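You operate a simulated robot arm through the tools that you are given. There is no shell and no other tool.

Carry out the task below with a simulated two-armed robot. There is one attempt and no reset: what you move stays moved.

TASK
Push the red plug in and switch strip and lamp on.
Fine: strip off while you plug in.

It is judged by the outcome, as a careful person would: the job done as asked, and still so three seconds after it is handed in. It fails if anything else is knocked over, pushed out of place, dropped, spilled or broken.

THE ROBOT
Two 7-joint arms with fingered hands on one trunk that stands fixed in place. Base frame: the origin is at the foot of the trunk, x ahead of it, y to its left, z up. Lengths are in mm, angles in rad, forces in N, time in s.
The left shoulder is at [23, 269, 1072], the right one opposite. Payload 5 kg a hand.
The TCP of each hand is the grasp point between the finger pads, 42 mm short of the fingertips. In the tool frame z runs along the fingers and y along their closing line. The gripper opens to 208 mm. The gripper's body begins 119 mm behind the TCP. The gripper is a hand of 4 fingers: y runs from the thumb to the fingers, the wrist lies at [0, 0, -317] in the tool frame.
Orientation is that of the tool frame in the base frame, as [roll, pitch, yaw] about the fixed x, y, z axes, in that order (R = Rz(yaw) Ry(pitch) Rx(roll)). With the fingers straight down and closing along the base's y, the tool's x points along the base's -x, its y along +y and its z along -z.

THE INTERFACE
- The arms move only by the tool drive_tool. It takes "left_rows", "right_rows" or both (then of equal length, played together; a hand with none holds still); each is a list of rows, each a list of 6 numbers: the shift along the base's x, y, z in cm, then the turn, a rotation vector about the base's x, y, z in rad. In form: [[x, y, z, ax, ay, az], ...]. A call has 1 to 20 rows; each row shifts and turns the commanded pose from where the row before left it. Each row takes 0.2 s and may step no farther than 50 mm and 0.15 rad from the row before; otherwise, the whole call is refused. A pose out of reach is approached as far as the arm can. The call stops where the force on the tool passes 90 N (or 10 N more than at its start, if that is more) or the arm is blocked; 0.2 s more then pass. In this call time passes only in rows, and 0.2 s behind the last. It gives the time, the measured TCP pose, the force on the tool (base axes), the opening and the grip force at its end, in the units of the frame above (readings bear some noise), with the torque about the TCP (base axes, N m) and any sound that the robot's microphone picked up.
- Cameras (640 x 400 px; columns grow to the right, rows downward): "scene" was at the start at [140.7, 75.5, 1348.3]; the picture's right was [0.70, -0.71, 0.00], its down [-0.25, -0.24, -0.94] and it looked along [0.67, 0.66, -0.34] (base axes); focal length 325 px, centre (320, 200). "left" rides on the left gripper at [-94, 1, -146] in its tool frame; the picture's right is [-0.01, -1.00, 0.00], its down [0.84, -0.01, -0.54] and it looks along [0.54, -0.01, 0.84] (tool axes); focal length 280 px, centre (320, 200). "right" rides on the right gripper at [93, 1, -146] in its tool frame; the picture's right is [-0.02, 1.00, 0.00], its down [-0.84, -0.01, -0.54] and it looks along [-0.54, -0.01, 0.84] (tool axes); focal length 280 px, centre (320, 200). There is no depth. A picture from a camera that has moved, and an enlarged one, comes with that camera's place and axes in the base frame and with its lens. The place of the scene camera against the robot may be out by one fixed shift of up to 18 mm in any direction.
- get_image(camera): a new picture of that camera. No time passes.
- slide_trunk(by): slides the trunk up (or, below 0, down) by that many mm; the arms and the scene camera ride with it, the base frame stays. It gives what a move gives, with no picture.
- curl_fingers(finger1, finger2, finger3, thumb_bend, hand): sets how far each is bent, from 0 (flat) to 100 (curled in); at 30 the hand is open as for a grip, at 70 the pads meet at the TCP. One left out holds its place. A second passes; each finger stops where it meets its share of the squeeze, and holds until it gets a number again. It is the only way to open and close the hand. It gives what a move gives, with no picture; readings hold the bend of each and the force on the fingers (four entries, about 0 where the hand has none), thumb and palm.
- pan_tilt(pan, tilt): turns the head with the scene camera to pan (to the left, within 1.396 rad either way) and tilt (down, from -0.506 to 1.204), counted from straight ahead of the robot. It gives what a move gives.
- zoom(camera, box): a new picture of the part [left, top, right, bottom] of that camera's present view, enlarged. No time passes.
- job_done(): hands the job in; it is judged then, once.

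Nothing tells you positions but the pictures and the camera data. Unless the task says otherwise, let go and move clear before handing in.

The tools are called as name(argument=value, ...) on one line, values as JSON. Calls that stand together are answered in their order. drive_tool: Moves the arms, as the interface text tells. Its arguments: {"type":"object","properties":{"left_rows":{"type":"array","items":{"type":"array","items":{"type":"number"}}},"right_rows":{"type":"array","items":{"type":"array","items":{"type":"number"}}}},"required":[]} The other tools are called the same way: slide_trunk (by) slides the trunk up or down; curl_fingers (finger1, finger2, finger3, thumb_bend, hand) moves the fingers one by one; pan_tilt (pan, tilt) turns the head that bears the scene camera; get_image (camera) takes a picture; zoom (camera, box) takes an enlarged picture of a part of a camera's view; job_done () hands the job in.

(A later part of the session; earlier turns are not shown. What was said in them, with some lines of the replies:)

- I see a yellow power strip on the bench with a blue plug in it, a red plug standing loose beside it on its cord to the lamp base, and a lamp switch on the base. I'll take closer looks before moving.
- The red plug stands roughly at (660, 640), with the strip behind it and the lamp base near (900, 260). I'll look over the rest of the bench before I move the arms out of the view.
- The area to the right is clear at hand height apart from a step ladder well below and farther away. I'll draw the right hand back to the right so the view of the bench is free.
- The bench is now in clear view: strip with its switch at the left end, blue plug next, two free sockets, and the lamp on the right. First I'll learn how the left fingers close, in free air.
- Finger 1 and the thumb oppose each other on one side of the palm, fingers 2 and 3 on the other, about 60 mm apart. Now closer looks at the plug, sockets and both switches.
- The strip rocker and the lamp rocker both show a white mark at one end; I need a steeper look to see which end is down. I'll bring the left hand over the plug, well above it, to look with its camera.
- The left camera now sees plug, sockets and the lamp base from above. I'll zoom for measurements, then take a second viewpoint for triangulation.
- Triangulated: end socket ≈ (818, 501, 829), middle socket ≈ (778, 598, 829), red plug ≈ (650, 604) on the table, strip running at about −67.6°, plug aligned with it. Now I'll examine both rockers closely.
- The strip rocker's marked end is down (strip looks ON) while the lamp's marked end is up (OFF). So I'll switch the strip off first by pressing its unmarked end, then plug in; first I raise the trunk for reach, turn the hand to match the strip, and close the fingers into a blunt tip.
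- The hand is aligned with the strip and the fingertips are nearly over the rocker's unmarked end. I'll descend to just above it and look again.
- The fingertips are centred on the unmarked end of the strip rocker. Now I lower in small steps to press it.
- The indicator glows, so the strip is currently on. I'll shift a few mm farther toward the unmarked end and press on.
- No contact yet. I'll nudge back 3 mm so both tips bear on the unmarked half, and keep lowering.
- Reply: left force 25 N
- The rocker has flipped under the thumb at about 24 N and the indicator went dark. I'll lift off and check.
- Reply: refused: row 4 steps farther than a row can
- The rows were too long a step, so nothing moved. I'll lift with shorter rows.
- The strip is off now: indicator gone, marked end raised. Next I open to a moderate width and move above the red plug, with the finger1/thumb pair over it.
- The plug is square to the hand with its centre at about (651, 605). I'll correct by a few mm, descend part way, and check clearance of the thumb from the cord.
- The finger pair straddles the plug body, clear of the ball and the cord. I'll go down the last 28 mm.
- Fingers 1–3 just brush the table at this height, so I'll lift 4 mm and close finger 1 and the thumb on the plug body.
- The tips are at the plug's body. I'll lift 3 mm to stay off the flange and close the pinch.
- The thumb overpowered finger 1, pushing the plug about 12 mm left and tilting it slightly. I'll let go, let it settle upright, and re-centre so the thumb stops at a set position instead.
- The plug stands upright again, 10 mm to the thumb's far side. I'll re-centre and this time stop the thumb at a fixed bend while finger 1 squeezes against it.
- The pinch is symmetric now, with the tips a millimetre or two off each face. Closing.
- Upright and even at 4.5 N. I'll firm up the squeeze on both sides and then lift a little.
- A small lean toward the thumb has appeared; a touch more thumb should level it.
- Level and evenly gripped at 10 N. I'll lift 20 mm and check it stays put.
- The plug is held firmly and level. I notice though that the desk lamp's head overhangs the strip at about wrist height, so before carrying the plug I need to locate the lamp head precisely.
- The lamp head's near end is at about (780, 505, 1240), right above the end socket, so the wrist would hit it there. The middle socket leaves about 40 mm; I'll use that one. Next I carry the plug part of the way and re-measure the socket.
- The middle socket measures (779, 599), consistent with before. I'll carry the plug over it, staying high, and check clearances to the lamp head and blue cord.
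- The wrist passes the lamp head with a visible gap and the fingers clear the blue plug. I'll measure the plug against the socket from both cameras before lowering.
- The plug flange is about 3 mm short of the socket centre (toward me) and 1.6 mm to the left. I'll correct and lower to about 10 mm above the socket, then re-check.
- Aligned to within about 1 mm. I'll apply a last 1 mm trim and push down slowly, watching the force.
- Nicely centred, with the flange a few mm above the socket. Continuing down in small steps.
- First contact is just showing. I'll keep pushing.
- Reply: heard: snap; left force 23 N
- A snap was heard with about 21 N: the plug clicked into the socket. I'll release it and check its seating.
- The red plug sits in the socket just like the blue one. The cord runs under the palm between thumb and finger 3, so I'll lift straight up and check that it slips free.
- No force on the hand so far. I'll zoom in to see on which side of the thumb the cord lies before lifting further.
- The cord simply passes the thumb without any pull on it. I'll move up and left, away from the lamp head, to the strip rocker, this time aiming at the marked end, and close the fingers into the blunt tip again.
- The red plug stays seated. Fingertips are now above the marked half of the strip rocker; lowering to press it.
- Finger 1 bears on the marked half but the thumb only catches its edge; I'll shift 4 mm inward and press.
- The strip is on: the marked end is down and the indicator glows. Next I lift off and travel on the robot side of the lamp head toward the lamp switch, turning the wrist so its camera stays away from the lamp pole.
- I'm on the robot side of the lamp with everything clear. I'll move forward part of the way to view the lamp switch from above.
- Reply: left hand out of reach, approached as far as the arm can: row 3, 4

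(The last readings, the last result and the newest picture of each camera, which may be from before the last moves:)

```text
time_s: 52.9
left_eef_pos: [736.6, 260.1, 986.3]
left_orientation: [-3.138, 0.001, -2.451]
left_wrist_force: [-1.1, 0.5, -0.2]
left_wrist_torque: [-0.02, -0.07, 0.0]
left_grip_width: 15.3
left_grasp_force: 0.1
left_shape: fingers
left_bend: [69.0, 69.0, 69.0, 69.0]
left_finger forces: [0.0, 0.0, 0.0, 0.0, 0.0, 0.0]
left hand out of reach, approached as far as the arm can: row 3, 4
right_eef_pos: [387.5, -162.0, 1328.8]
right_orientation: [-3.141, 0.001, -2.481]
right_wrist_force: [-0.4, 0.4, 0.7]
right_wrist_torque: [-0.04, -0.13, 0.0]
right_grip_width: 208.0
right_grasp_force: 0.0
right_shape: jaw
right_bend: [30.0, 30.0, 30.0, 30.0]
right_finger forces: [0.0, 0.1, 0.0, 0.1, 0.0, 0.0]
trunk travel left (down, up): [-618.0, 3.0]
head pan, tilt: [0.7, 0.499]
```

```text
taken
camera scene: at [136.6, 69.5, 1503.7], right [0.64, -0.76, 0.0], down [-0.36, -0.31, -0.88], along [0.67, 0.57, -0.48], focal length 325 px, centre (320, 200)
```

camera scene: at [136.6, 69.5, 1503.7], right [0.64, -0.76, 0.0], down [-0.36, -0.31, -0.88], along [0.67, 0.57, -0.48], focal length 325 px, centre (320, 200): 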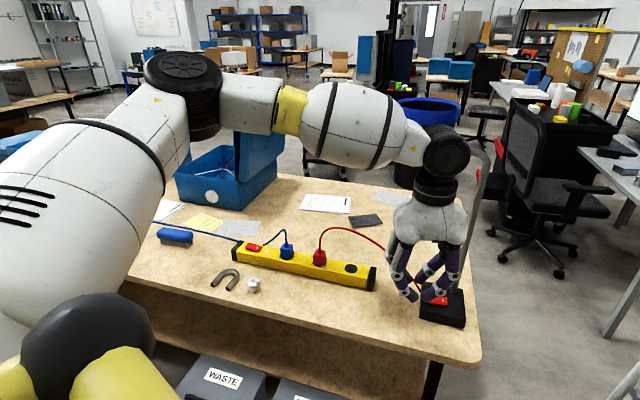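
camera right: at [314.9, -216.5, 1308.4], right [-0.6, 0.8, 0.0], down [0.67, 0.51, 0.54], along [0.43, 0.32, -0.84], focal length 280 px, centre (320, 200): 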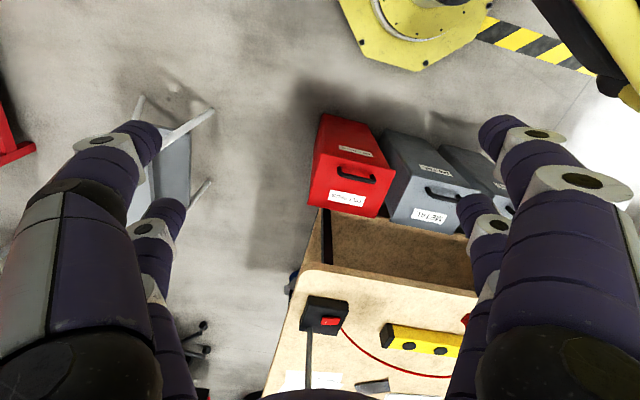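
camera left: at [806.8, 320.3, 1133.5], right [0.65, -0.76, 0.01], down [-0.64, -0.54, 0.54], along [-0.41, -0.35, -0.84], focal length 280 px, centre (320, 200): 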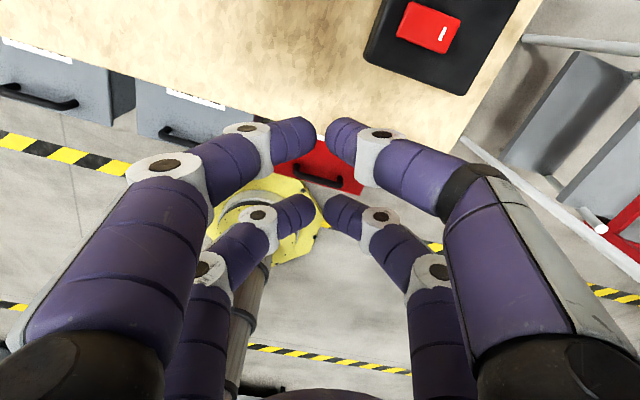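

The left arm runs out of reach here, and its forearm would come close to the lamp head. The right arm can reach the lamp switch with its hand tilted forward, away from lamp head and pole, so I'll withdraw the left arm first.

drive_tool(left_rows=[[-4, 1, 0, 0, 0, 0], [-4, 1, 0, 0, 0, 0], [-4, 1, 0, 0, 0, 0], [-4, 2, 1, 0, 0, 0], [-3, 4, 1, 0, 0, 0], [-3, 4, 1, 0, 0, 0], [-3, 4, 1, 0, 0, 0], [-3, 4, 1, 0, 0, 0], [-3, 4, 1, 0, 0, 0], [-3, 4, 1, 0, 0, 0]])

curl_fingers(hand="right", finger1=69, finger2=69, finger3=69, thumb_bend=69)

get_image(camera="scene")

get_image(camera="right")

```text
refused: row 5 steps farther than a row can; nothing moved
```

```text
time_s: 53.9
left_eef_pos: [738.1, 259.8, 985.1]
left_orientation: [-3.135, 0.0, -2.453]
left_wrist_force: [-0.4, -0.3, -0.6]
left_wrist_torque: [0.01, 0.02, 0.01]
left_grip_width: 15.1
left_grasp_force: 0.0
left_shape: fingers
left_bend: [69.0, 69.0, 69.0, 69.0]
left_finger forces: [0.1, 0.0, 0.0, 0.0, 0.0, 0.0]
right_eef_pos: [388.7, -162.0, 1327.8]
right_orientation: [-3.14, 0.0, -2.483]
right_wrist_force: [0.6, -0.1, -0.1]
right_wrist_torque: [-0.01, 0.06, 0.04]
right_grip_width: 15.7
right_grasp_force: 0.0
right_shape: fingers
right_bend: [69.0, 69.0, 69.0, 69.0]
right_finger forces: [0.1, 0.1, 0.0, 0.0, 0.0, 0.1]
trunk travel left (down, up): [-618.0, 3.0]
head pan, tilt: [0.7, 0.499]
```

```text
taken
camera scene: at [138.4, 68.9, 1503.4], right [0.64, -0.77, 0.0], down [-0.37, -0.31, -0.88], along [0.67, 0.57, -0.48], focal length 325 px, centre (320, 200)
```

scene: 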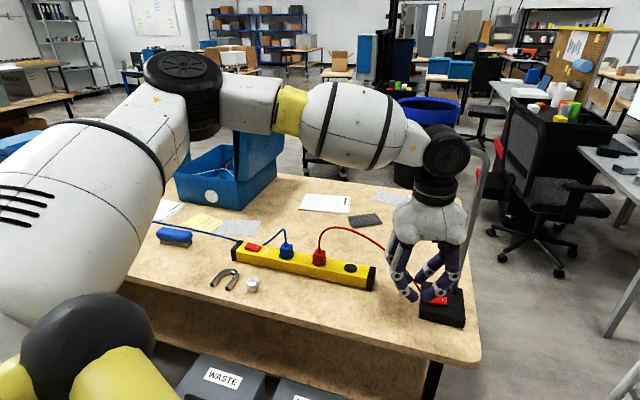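

```text
taken
camera right: at [315.4, -218.3, 1474.9], right [-0.6, 0.8, 0.0], down [0.67, 0.51, 0.54], along [0.43, 0.32, -0.84], focal length 280 px, centre (320, 200)
```

right: 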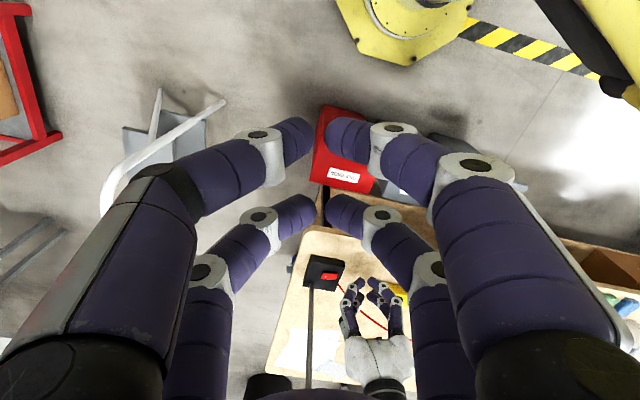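

The lamp rocker triangulates to about (868, 239, 825), marked end toward −y. One retreat row was too long; I'll repeat the left arm's withdrawal with shorter steps.

drive_tool(left_rows=[[-4, 1, 0, 0, 0, 0], [-4, 1, 0, 0, 0, 0], [-4, 1, 0, 0, 0, 0], [-4, 2, 1, 0, 0, 0], [-3, 3.5, 1, 0, 0, 0], [-3, 3.5, 1, 0, 0, 0], [-3, 3.5, 1, 0, 0, 0], [-3, 3.5, 1, 0, 0, 0], [-3, 3.5, 1, 0, 0, 0], [-3, 3.5, 1, 0, 0, 0], [-3, 3.5, 1, 0, 0, 0]])

get_image(camera="scene")

```text
time_s: 56.2
left_eef_pos: [368.9, 552.6, 1062.6]
left_orientation: [3.141, -0.003, -2.451]
left_wrist_force: [1.4, 2.4, 10.6]
left_wrist_torque: [-0.28, 0.06, 0.01]
left_grip_width: 15.7
left_grasp_force: 0.0
left_shape: fingers
left_bend: [69.0, 69.0, 69.0, 69.0]
left_finger forces: [0.0, 0.1, 0.0, 0.0, 0.0, 0.0]
right_eef_pos: [387.5, -159.8, 1328.2]
right_orientation: [-3.139, -0.002, -2.481]
right_wrist_force: [0.9, 0.5, 0.2]
right_wrist_torque: [-0.28, 0.13, 0.03]
right_grip_width: 16.0
right_grasp_force: 0.1
right_shape: fingers
right_bend: [69.0, 69.0, 69.0, 69.0]
right_finger forces: [0.1, 0.1, 0.0, 0.1, 0.1, 0.0]
trunk travel left (down, up): [-618.0, 3.0]
head pan, tilt: [0.7, 0.499]
```

```text
taken
camera scene: at [137.5, 70.5, 1503.5], right [0.64, -0.76, 0.0], down [-0.37, -0.31, -0.88], along [0.67, 0.57, -0.48], focal length 325 px, centre (320, 200)
```

scene: 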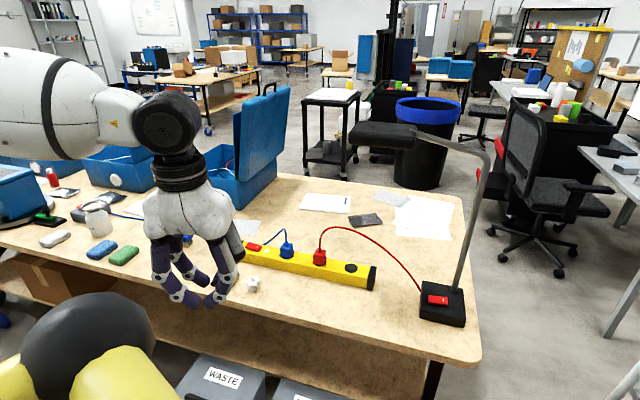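

The left arm is clear of the lamp. Now I tilt the right hand forward and bring it toward the lamp switch, staying high.

drive_tool(right_rows=[[2, 2, -1, 0.0736, -0.0948, 0], [2, 2, -1, 0.0736, -0.0948, 0], [2, 2, -1, 0.0736, -0.0948, 0], [3, 2.5, -1.5, 0.0736, -0.0948, 0], [3, 2.5, -1.5, 0.0736, -0.0948, 0], [3, 2.5, -2, 0, 0, 0], [3, 2.5, -2, 0, 0, 0], [3, 2.5, -2, 0, 0, 0]])

get_image(camera="right")

pan_tilt(pan=0.3, tilt=0.5)

get_image(camera="scene")

```text
time_s: 58.0
left_eef_pos: [370.1, 553.3, 1062.9]
left_orientation: [-3.141, -0.003, -2.451]
left_wrist_force: [0.9, 0.5, -0.6]
left_wrist_torque: [-0.03, 0.11, 0.0]
left_grip_width: 15.7
left_grasp_force: 0.1
left_shape: fingers
left_bend: [69.0, 69.0, 69.0, 69.0]
left_finger forces: [0.0, 0.0, 0.1, 0.1, 0.1, 0.0]
right_eef_pos: [598.7, 23.6, 1206.3]
right_orientation: [3.141, 0.599, -2.484]
right_wrist_force: [0.5, 0.2, 0.6]
right_wrist_torque: [-0.03, 0.06, 0.01]
right_grip_width: 15.5
right_grasp_force: 0.0
right_shape: fingers
right_bend: [69.0, 69.0, 69.0, 69.0]
right_finger forces: [0.0, 0.0, 0.0, 0.1, 0.0, 0.0]
trunk travel left (down, up): [-618.0, 3.0]
head pan, tilt: [0.7, 0.499]
```

```text
taken
camera right: at [472.8, -73.9, 1275.6], right [-0.6, 0.8, 0.01], down [0.32, 0.23, 0.92], along [0.73, 0.56, -0.39], focal length 280 px, centre (320, 200)
```

right: 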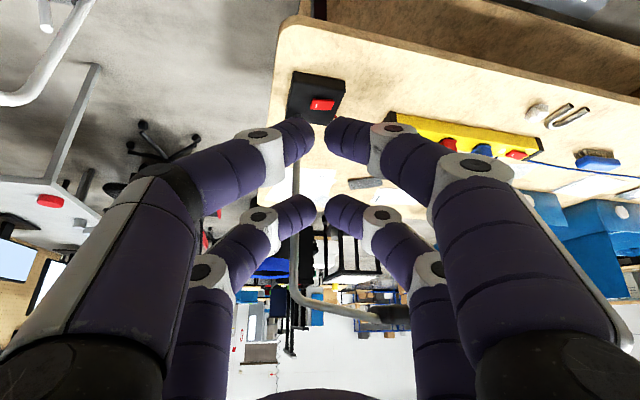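

```text
time_s: 58.9
left_eef_pos: [369.4, 552.1, 1064.1]
left_orientation: [-3.139, 0.001, -2.451]
left_wrist_force: [-0.2, 0.1, 0.2]
left_wrist_torque: [0.01, -0.03, -0.02]
left_grip_width: 15.4
left_grasp_force: 0.0
left_shape: fingers
left_bend: [69.0, 69.0, 69.0, 69.0]
left_finger forces: [0.0, 0.0, 0.0, 0.1, 0.0, 0.0]
right_eef_pos: [597.2, 20.9, 1208.7]
right_orientation: [3.14, 0.6, -2.483]
right_wrist_force: [-0.8, 0.0, -0.2]
right_wrist_torque: [0.01, -0.05, -0.03]
right_grip_width: 15.8
right_grasp_force: 0.0
right_shape: fingers
right_bend: [69.0, 69.0, 69.0, 69.0]
right_finger forces: [0.0, 0.0, 0.0, 0.0, 0.0, 0.1]
trunk travel left (down, up): [-618.0, 3.0]
head pan, tilt: [0.3, 0.499]
```

```text
taken
camera scene: at [154.8, 37.2, 1503.5], right [0.3, -0.95, 0.0], down [-0.46, -0.14, -0.88], along [0.84, 0.26, -0.48], focal length 325 px, centre (320, 200)
```

scene: 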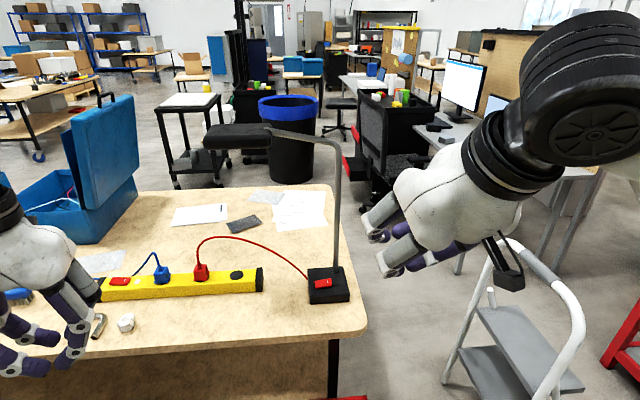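

The right hand is tilted and heading for the switch, which its camera sees clearly. I'll close in to a hover point near it.

drive_tool(right_rows=[[2.7, 2.0, -2.4, 0, 0, 0], [2.7, 2.0, -2.4, 0, 0, 0], [2.7, 2.0, -2.4, 0, 0, 0], [2.7, 2.0, -2.4, 0, 0, 0], [2.7, 2.0, -2.4, 0, 0, 0], [2.7, 2.0, -2.4, 0, 0, 0], [2.7, 2.0, -2.4, 0, 0, 0]])

get_image(camera="right")

get_image(camera="scene")

```text
time_s: 60.5
left_eef_pos: [369.9, 553.0, 1064.8]
left_orientation: [-3.14, 0.0, -2.453]
left_wrist_force: [1.3, 1.1, 0.4]
left_wrist_torque: [-0.05, 0.02, -0.03]
left_grip_width: 15.5
left_grasp_force: 0.0
left_shape: fingers
left_bend: [69.0, 69.0, 69.0, 69.0]
left_finger forces: [0.0, 0.0, 0.0, 0.0, 0.0, 0.1]
right_eef_pos: [787.3, 162.4, 1039.4]
right_orientation: [-3.141, 0.6, -2.482]
right_wrist_force: [0.8, 0.0, 0.4]
right_wrist_torque: [-0.04, 0.07, 0.01]
right_grip_width: 15.7
right_grasp_force: 0.0
right_shape: fingers
right_bend: [69.0, 69.0, 69.0, 69.0]
right_finger forces: [0.0, 0.0, 0.1, 0.0, 0.1, 0.0]
trunk travel left (down, up): [-618.0, 3.0]
head pan, tilt: [0.3, 0.499]
```

```text
taken
camera right: at [662.0, 65.3, 1107.2], right [-0.6, 0.8, 0.01], down [0.32, 0.23, 0.92], along [0.73, 0.56, -0.39], focal length 280 px, centre (320, 200)
```

right: 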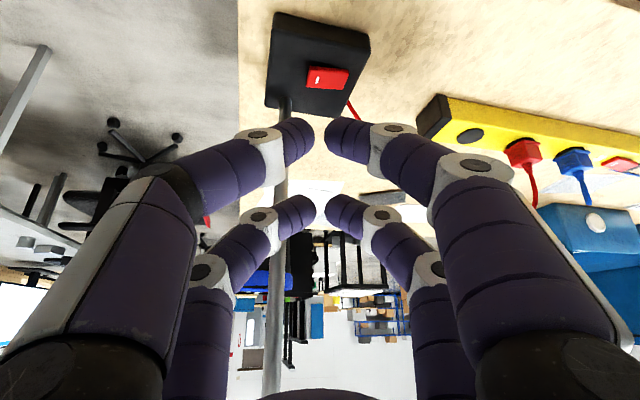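

```text
taken
camera scene: at [155.6, 38.0, 1503.3], right [0.3, -0.96, 0.0], down [-0.46, -0.14, -0.88], along [0.84, 0.26, -0.48], focal length 325 px, centre (320, 200)
```

scene: 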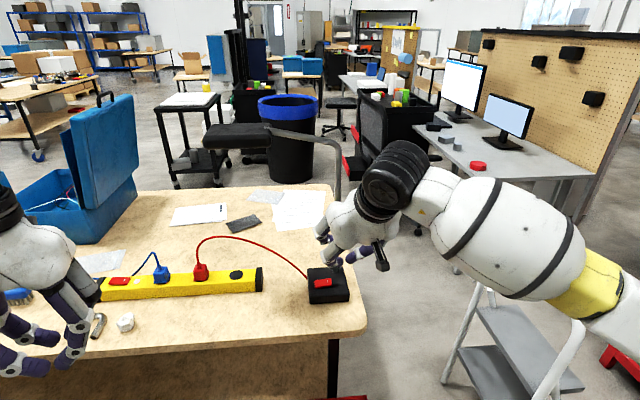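

Rocker position confirmed at (869, 237) by this camera too, and the pole is well beyond. I'll go to a hover just above the marked end.

drive_tool(right_rows=[[2.1, 1.5, -2.5, 0, 0, 0], [2.1, 1.5, -2.5, 0, 0, 0], [2.1, 1.5, -2.5, 0, 0, 0], [2.1, 1.5, -2.5, 0, 0, 0], [0, 0, -1.5, 0, 0, 0]])

get_image(camera="right")

zoom(camera="scene", box=[270, 180, 430, 320])

```text
time_s: 61.7
left_eef_pos: [369.2, 551.7, 1064.4]
left_orientation: [3.141, -0.001, -2.453]
left_wrist_force: [0.4, -0.8, 0.4]
left_wrist_torque: [0.01, 0.04, 0.02]
left_grip_width: 15.3
left_grasp_force: 0.0
left_shape: fingers
left_bend: [69.0, 69.0, 69.0, 69.0]
left_finger forces: [0.0, 0.0, 0.0, 0.0, 0.0, 0.1]
right_eef_pos: [873.0, 221.1, 924.1]
right_orientation: [3.139, 0.6, -2.483]
right_wrist_force: [-0.1, 0.5, 0.1]
right_wrist_torque: [-0.02, 0.06, 0.01]
right_grip_width: 16.0
right_grasp_force: 0.2
right_shape: fingers
right_bend: [69.0, 69.0, 69.0, 69.0]
right_finger forces: [0.1, 0.1, 0.1, 0.0, 0.1, 0.1]
trunk travel left (down, up): [-618.0, 3.0]
head pan, tilt: [0.3, 0.499]
```

```text
taken
camera right: at [746.3, 126.0, 992.5], right [-0.6, 0.8, 0.01], down [0.32, 0.23, 0.92], along [0.73, 0.56, -0.39], focal length 280 px, centre (320, 200)
```

right: 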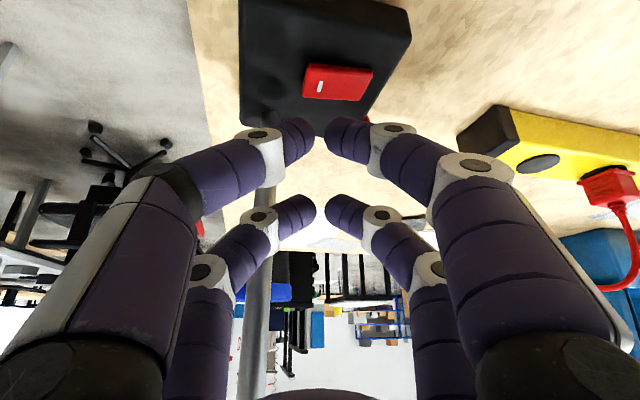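

```text
2.86 times, centred on (350, 250) of scene
camera zoom: at [155.5, 37.0, 1503.4], right [0.3, -0.96, 0.0], down [-0.46, -0.14, -0.88], along [0.84, 0.26, -0.48], focal length 930 px, centre (234, 57)
```

zoom: 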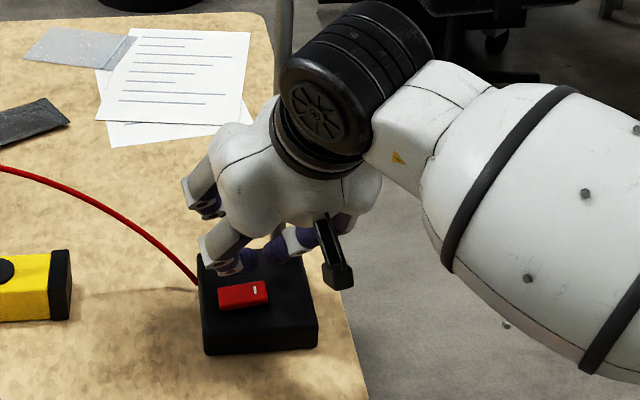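

The tips are straight above the marked end of the lamp rocker. Lowering in small steps.

drive_tool(right_rows=[[0, 0, -1.2, 0, 0, 0], [0, 0, -1.0, 0, 0, 0], [0, 0, -0.5, 0, 0, 0]])

get_image(camera="right")

zoom(camera="scene", box=[300, 220, 380, 310])

```text
time_s: 62.5
left_eef_pos: [368.8, 552.5, 1066.8]
left_orientation: [-3.14, -0.002, -2.453]
left_wrist_force: [0.0, -0.7, 0.9]
left_wrist_torque: [-0.01, 0.06, -0.02]
left_grip_width: 15.5
left_grasp_force: 0.0
left_shape: fingers
left_bend: [69.0, 69.0, 69.0, 69.0]
left_finger forces: [0.0, 0.0, 0.0, 0.1, 0.0, 0.0]
right_eef_pos: [871.9, 221.9, 898.1]
right_orientation: [3.141, 0.601, -2.484]
right_wrist_force: [1.1, -0.3, 0.5]
right_wrist_torque: [0.0, 0.01, 0.02]
right_grip_width: 15.7
right_grasp_force: 0.0
right_shape: fingers
right_bend: [69.0, 69.0, 69.0, 69.0]
right_finger forces: [0.1, 0.1, 0.0, 0.0, 0.0, 0.0]
trunk travel left (down, up): [-618.0, 3.0]
head pan, tilt: [0.3, 0.499]
```

```text
taken
camera right: at [745.9, 126.2, 966.3], right [-0.6, 0.8, 0.01], down [0.32, 0.23, 0.92], along [0.73, 0.56, -0.39], focal length 280 px, centre (320, 200)
```

right: 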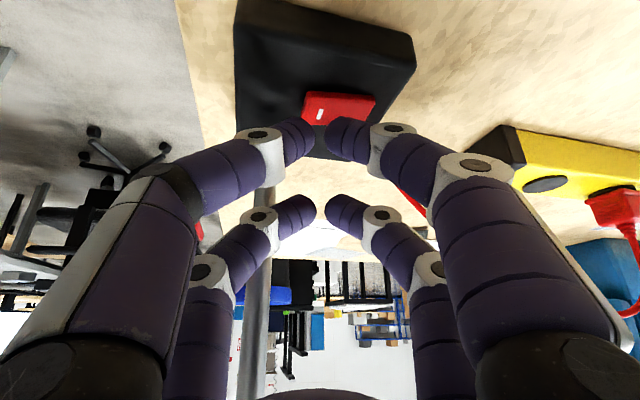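

```text
4.44 times, centred on (340, 265) of scene
camera zoom: at [155.4, 37.2, 1503.4], right [0.3, -0.96, 0.0], down [-0.46, -0.14, -0.88], along [0.84, 0.26, -0.48], focal length 1446 px, centre (231, -89)
```

zoom: 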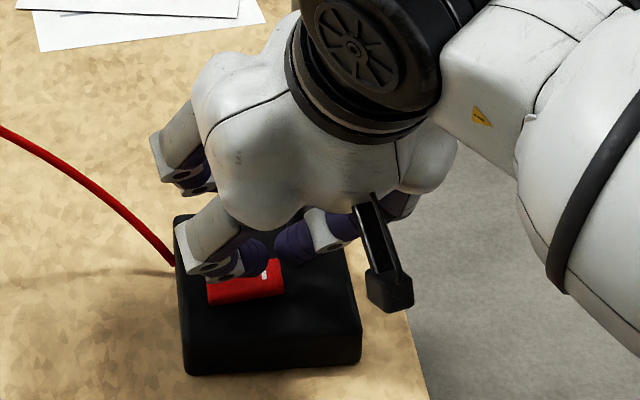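

Still clear by about a centimetre. A small 3 mm trim, then press.

drive_tool(right_rows=[[-0.2, -0.3, 0, 0, 0, 0], [0, 0, -0.4, 0, 0, 0], [0, 0, -0.3, 0, 0, 0], [0, 0, -0.3, 0, 0, 0]])

zoom(camera="right", box=[224, 70, 416, 190])

zoom(camera="scene", box=[300, 220, 380, 310])

```text
time_s: 63.5
left_eef_pos: [369.5, 551.7, 1064.7]
left_orientation: [3.141, 0.0, -2.45]
left_wrist_force: [0.2, 0.5, -0.5]
left_wrist_torque: [-0.05, -0.01, 0.0]
left_grip_width: 15.6
left_grasp_force: 0.1
left_shape: fingers
left_bend: [69.0, 69.0, 69.0, 69.0]
left_finger forces: [0.1, 0.1, 0.1, 0.0, 0.0, 0.0]
right_eef_pos: [869.2, 219.2, 888.0]
right_orientation: [3.14, 0.602, -2.482]
right_wrist_force: [-0.6, 0.5, -0.8]
right_wrist_torque: [0.01, 0.01, -0.01]
right_grip_width: 16.0
right_grasp_force: 0.2
right_shape: fingers
right_bend: [69.0, 69.0, 69.0, 69.0]
right_finger forces: [0.1, 0.0, 0.0, 0.1, 0.0, 0.0]
trunk travel left (down, up): [-618.0, 3.0]
head pan, tilt: [0.3, 0.499]
```

```text
3.33 times, centred on (320, 130) of right
camera zoom: at [743.1, 123.3, 956.5], right [-0.6, 0.8, 0.01], down [0.32, 0.23, 0.92], along [0.73, 0.56, -0.39], focal length 935 px, centre (320, 433)
```

zoom: 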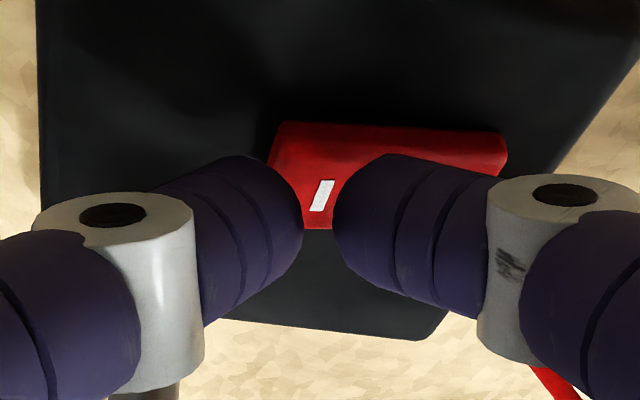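

```text
4.44 times, centred on (340, 265) of scene
camera zoom: at [155.2, 37.3, 1503.4], right [0.3, -0.96, 0.0], down [-0.46, -0.14, -0.88], along [0.84, 0.26, -0.48], focal length 1446 px, centre (231, -89)
```

zoom: 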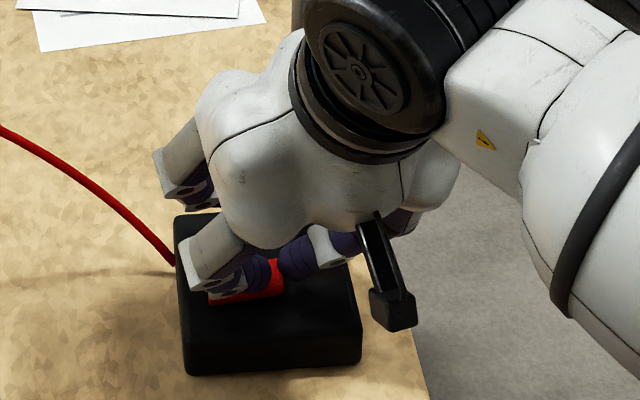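

Almost touching. Continuing down.

drive_tool(right_rows=[[0, 0, -0.3, 0, 0, 0], [0, 0, -0.3, 0, 0, 0]])

zoom(camera="right", box=[224, 70, 416, 190])

```text
time_s: 64.1
left_eef_pos: [368.3, 550.9, 1064.3]
left_orientation: [-3.142, 0.0, -2.451]
left_wrist_force: [0.2, -0.4, 0.1]
left_wrist_torque: [0.02, 0.01, 0.02]
left_grip_width: 15.6
left_grasp_force: 0.1
left_shape: fingers
left_bend: [69.0, 69.0, 69.0, 69.0]
left_finger forces: [0.0, 0.1, 0.1, 0.0, 0.0, 0.0]
right_eef_pos: [870.7, 218.8, 882.0]
right_orientation: [3.141, 0.601, -2.482]
right_wrist_force: [-1.1, -0.3, 1.6]
right_wrist_torque: [-0.01, 0.16, 0.0]
right_grip_width: 15.0
right_grasp_force: 0.6
right_shape: fingers
right_bend: [69.0, 69.0, 69.0, 69.0]
right_finger forces: [2.6, 0.1, 0.1, 0.1, 0.1, 0.0]
trunk travel left (down, up): [-618.0, 3.0]
head pan, tilt: [0.3, 0.499]
```

```text
3.33 times, centred on (320, 130) of right
camera zoom: at [743.4, 123.2, 950.8], right [-0.6, 0.8, 0.01], down [0.32, 0.23, 0.92], along [0.73, 0.56, -0.39], focal length 935 px, centre (320, 433)
```

zoom: 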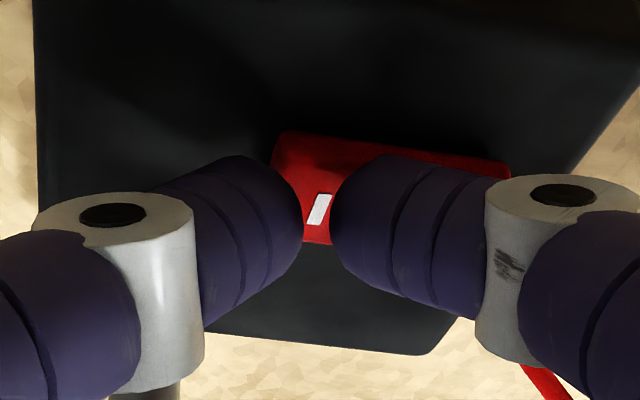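

Contact is made at 2.6 N on the inner finger. Pressing on.

drive_tool(right_rows=[[0, 0, -0.2, 0, 0, 0], [0, 0, -0.2, 0, 0, 0]])

zoom(camera="right", box=[224, 70, 416, 190])

get_image(camera="scene")

```text
time_s: 64.7
left_eef_pos: [366.7, 552.3, 1065.4]
left_orientation: [-3.138, -0.001, -2.451]
left_wrist_force: [0.1, -1.2, 0.5]
left_wrist_torque: [-0.02, 0.0, 0.04]
left_grip_width: 15.2
left_grasp_force: 0.0
left_shape: fingers
left_bend: [69.0, 69.0, 69.0, 69.0]
left_finger forces: [0.0, 0.1, 0.1, 0.0, 0.0, 0.1]
right_eef_pos: [870.0, 220.1, 880.6]
right_orientation: [3.141, 0.603, -2.481]
right_wrist_force: [-6.4, 0.2, 12.5]
right_wrist_torque: [0.04, 0.44, 0.02]
right_grip_width: 13.4
right_grasp_force: 6.9
right_shape: fingers
right_bend: [71.0, 69.0, 69.0, 69.0]
right_finger forces: [12.9, 0.1, 0.0, 0.1, 0.1, 0.0]
trunk travel left (down, up): [-618.0, 3.0]
head pan, tilt: [0.3, 0.499]
```

```text
3.33 times, centred on (320, 130) of right
camera zoom: at [743.0, 124.0, 948.2], right [-0.6, 0.8, 0.01], down [0.32, 0.23, 0.92], along [0.73, 0.56, -0.39], focal length 935 px, centre (320, 433)
```

zoom: 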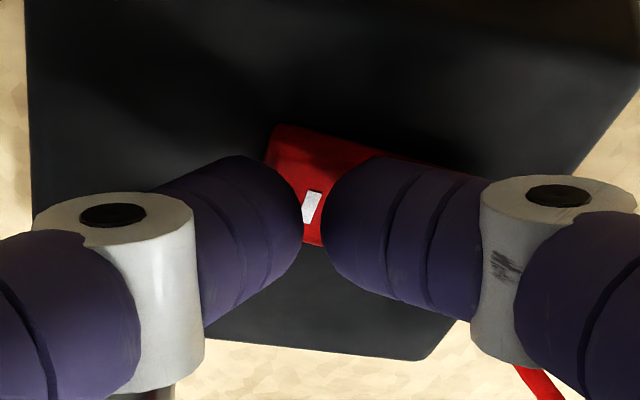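

```text
taken
camera scene: at [154.1, 37.1, 1503.7], right [0.3, -0.96, 0.0], down [-0.46, -0.14, -0.88], along [0.84, 0.26, -0.48], focal length 325 px, centre (320, 200)
```

scene: 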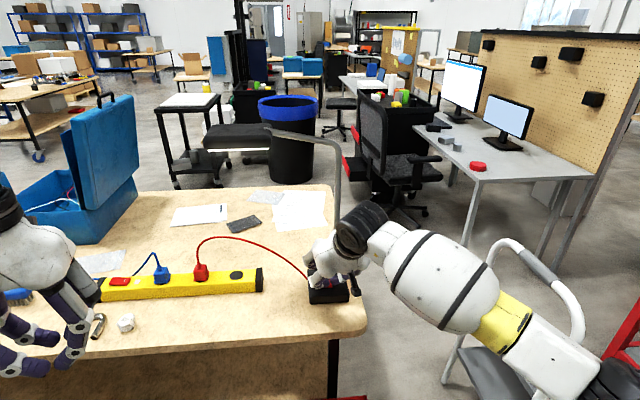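

Force is now 13 N and the rocker seems to be tipping. I'll check the lamp head and switch before going further.

zoom(camera="scene", box=[190, 100, 350, 200])

zoom(camera="scene", box=[300, 240, 380, 310])

```text
4.00 times, centred on (270, 150) of scene
camera zoom: at [154.1, 37.1, 1503.7], right [0.3, -0.96, 0.0], down [-0.46, -0.14, -0.88], along [0.84, 0.26, -0.48], focal length 1301 px, centre (520, 400)
```

zoom: 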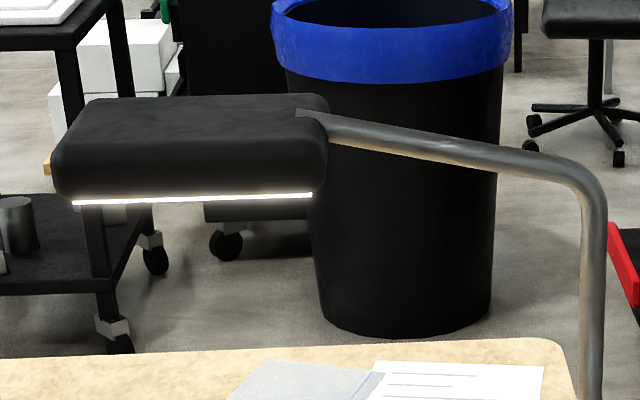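

```text
5.71 times, centred on (340, 275) of scene
camera zoom: at [154.1, 37.1, 1503.7], right [0.3, -0.96, 0.0], down [-0.46, -0.14, -0.88], along [0.84, 0.26, -0.48], focal length 1859 px, centre (206, -229)
```

zoom: 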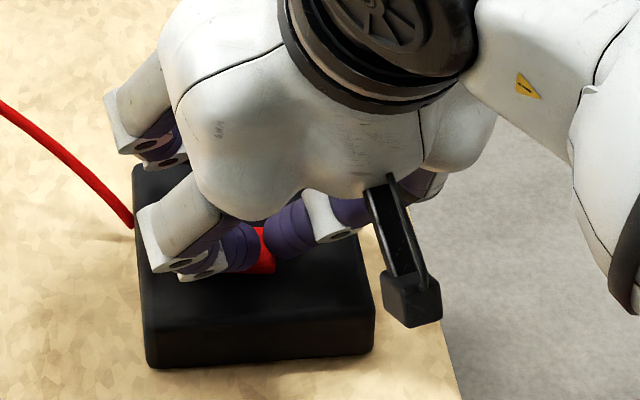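

The lamp is lit: a bright bar glows under its head. I'll lift off straight up and withdraw the right hand.

drive_tool(right_rows=[[0, 0, 0.5, 0, 0, 0], [0, 0, 1.5, 0, 0, 0], [0, 0, 3, 0, 0, 0], [-2, -1.5, 3, 0, 0, 0], [-2.7, -2, 2.4, 0, 0, 0], [-2.7, -2, 2.4, 0, 0, 0], [-2.7, -2, 2.4, 0, 0, 0], [-2.7, -2, 2.4, 0, 0, 0], [-2.7, -2, 2.4, 0, 0, 0], [-2.7, -2, 2.4, 0, 0, 0]])

get_image(camera="scene")

zoom(camera="scene", box=[290, 250, 370, 310])

zoom(camera="scene", box=[90, 220, 290, 345])

zoom(camera="scene", box=[190, 100, 350, 200])

```text
time_s: 66.9
left_eef_pos: [367.6, 552.5, 1064.9]
left_orientation: [-3.141, -0.001, -2.448]
left_wrist_force: [0.5, 0.9, 0.2]
left_wrist_torque: [0.02, -0.08, -0.05]
left_grip_width: 15.5
left_grasp_force: 0.0
left_shape: fingers
left_bend: [69.0, 69.0, 69.0, 69.0]
left_finger forces: [0.0, 0.0, 0.0, 0.0, 0.0, 0.0]
right_eef_pos: [690.6, 84.0, 1103.0]
right_orientation: [3.141, 0.6, -2.484]
right_wrist_force: [-0.3, -0.1, 0.1]
right_wrist_torque: [-0.01, -0.05, -0.02]
right_grip_width: 15.7
right_grasp_force: 0.0
right_shape: fingers
right_bend: [69.0, 69.0, 69.0, 69.0]
right_finger forces: [0.0, 0.1, 0.0, 0.0, 0.0, 0.1]
trunk travel left (down, up): [-618.0, 3.0]
head pan, tilt: [0.3, 0.499]
```

```text
taken
camera scene: at [154.8, 37.0, 1503.6], right [0.3, -0.96, 0.0], down [-0.46, -0.14, -0.88], along [0.84, 0.26, -0.48], focal length 325 px, centre (320, 200)
```

scene: 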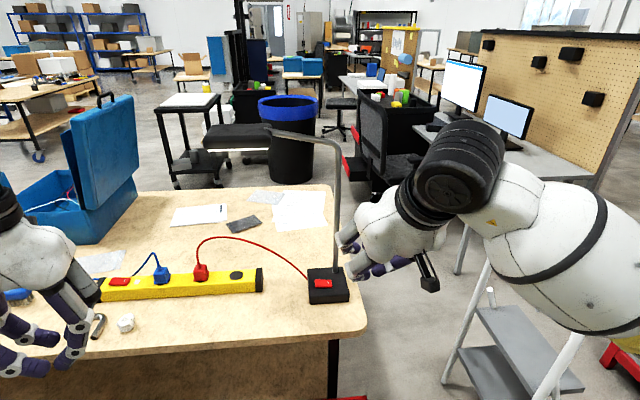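

```text
6.67 times, centred on (330, 280) of scene
camera zoom: at [154.8, 37.0, 1503.6], right [0.3, -0.96, 0.0], down [-0.46, -0.14, -0.88], along [0.84, 0.26, -0.48], focal length 2169 px, centre (253, -333)
```

zoom: 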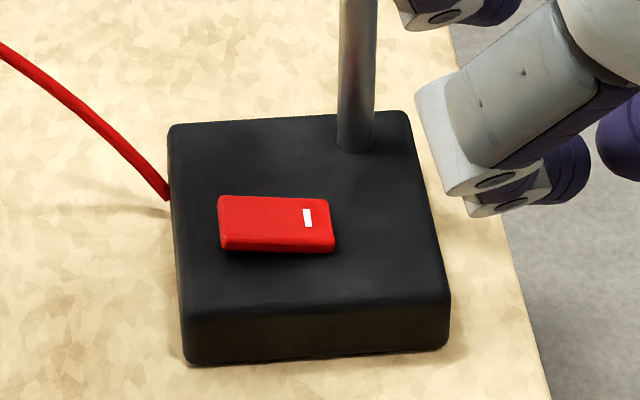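

```text
3.20 times, centred on (190, 282) of scene
camera zoom: at [154.8, 37.0, 1503.6], right [0.3, -0.96, 0.0], down [-0.46, -0.14, -0.88], along [0.84, 0.26, -0.48], focal length 1041 px, centre (736, -64)
```

zoom: 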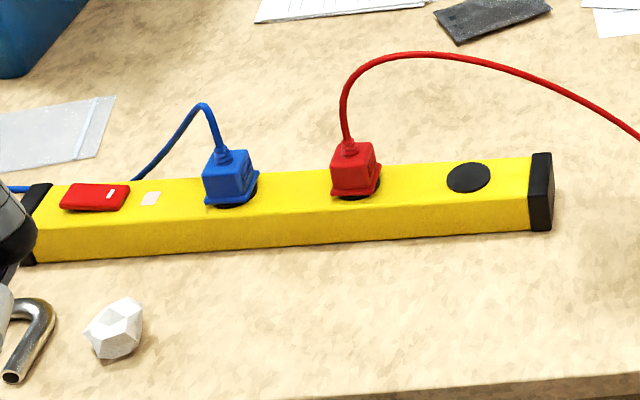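

```text
4.00 times, centred on (270, 150) of scene
camera zoom: at [154.8, 37.0, 1503.6], right [0.3, -0.96, 0.0], down [-0.46, -0.14, -0.88], along [0.84, 0.26, -0.48], focal length 1301 px, centre (520, 400)
```

zoom: 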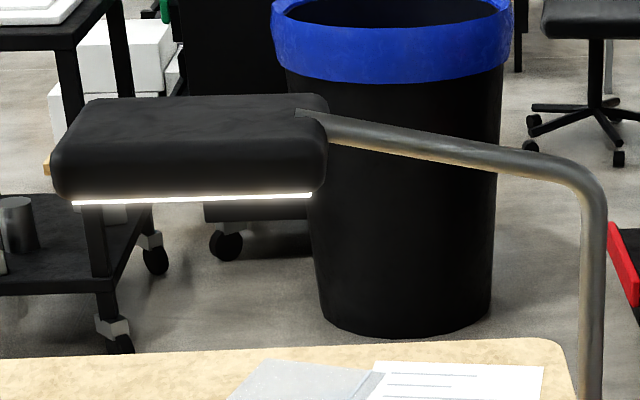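

The lamp is lit and stays lit, the strip indicator glows, and the red plug sits in its socket like the blue one. The ball, magnet and lamp stand where they were, and both hands are clear, so I'm handing in the job.

job_done()

```text
The job is handed in.
```

The red plug is in the strip, and both the strip and the lamp are switched on. After I let go, the light bar under the lamp head was lit and the strip's indicator was glowing.

- **Plugging in:** The strip was on when I started, so I switched it off first, as you allowed. I put the plug in the middle socket because the lamp head hangs over the end one. It clicked in and sits like the blue plug.
- **Switching on:** I turned the strip back on with the left hand. The left arm couldn't reach the lamp switch, so I pressed that with the right.
- **Other items:** My first grip on the red plug pushed it about 1 cm along the table. I regripped it before lifting. In the last pictures the lamp, the blue plug and the small items by the strip looked to be where they were.

The blue plug's device lost power while the strip was off, from about 21 s to 49 s into the run.
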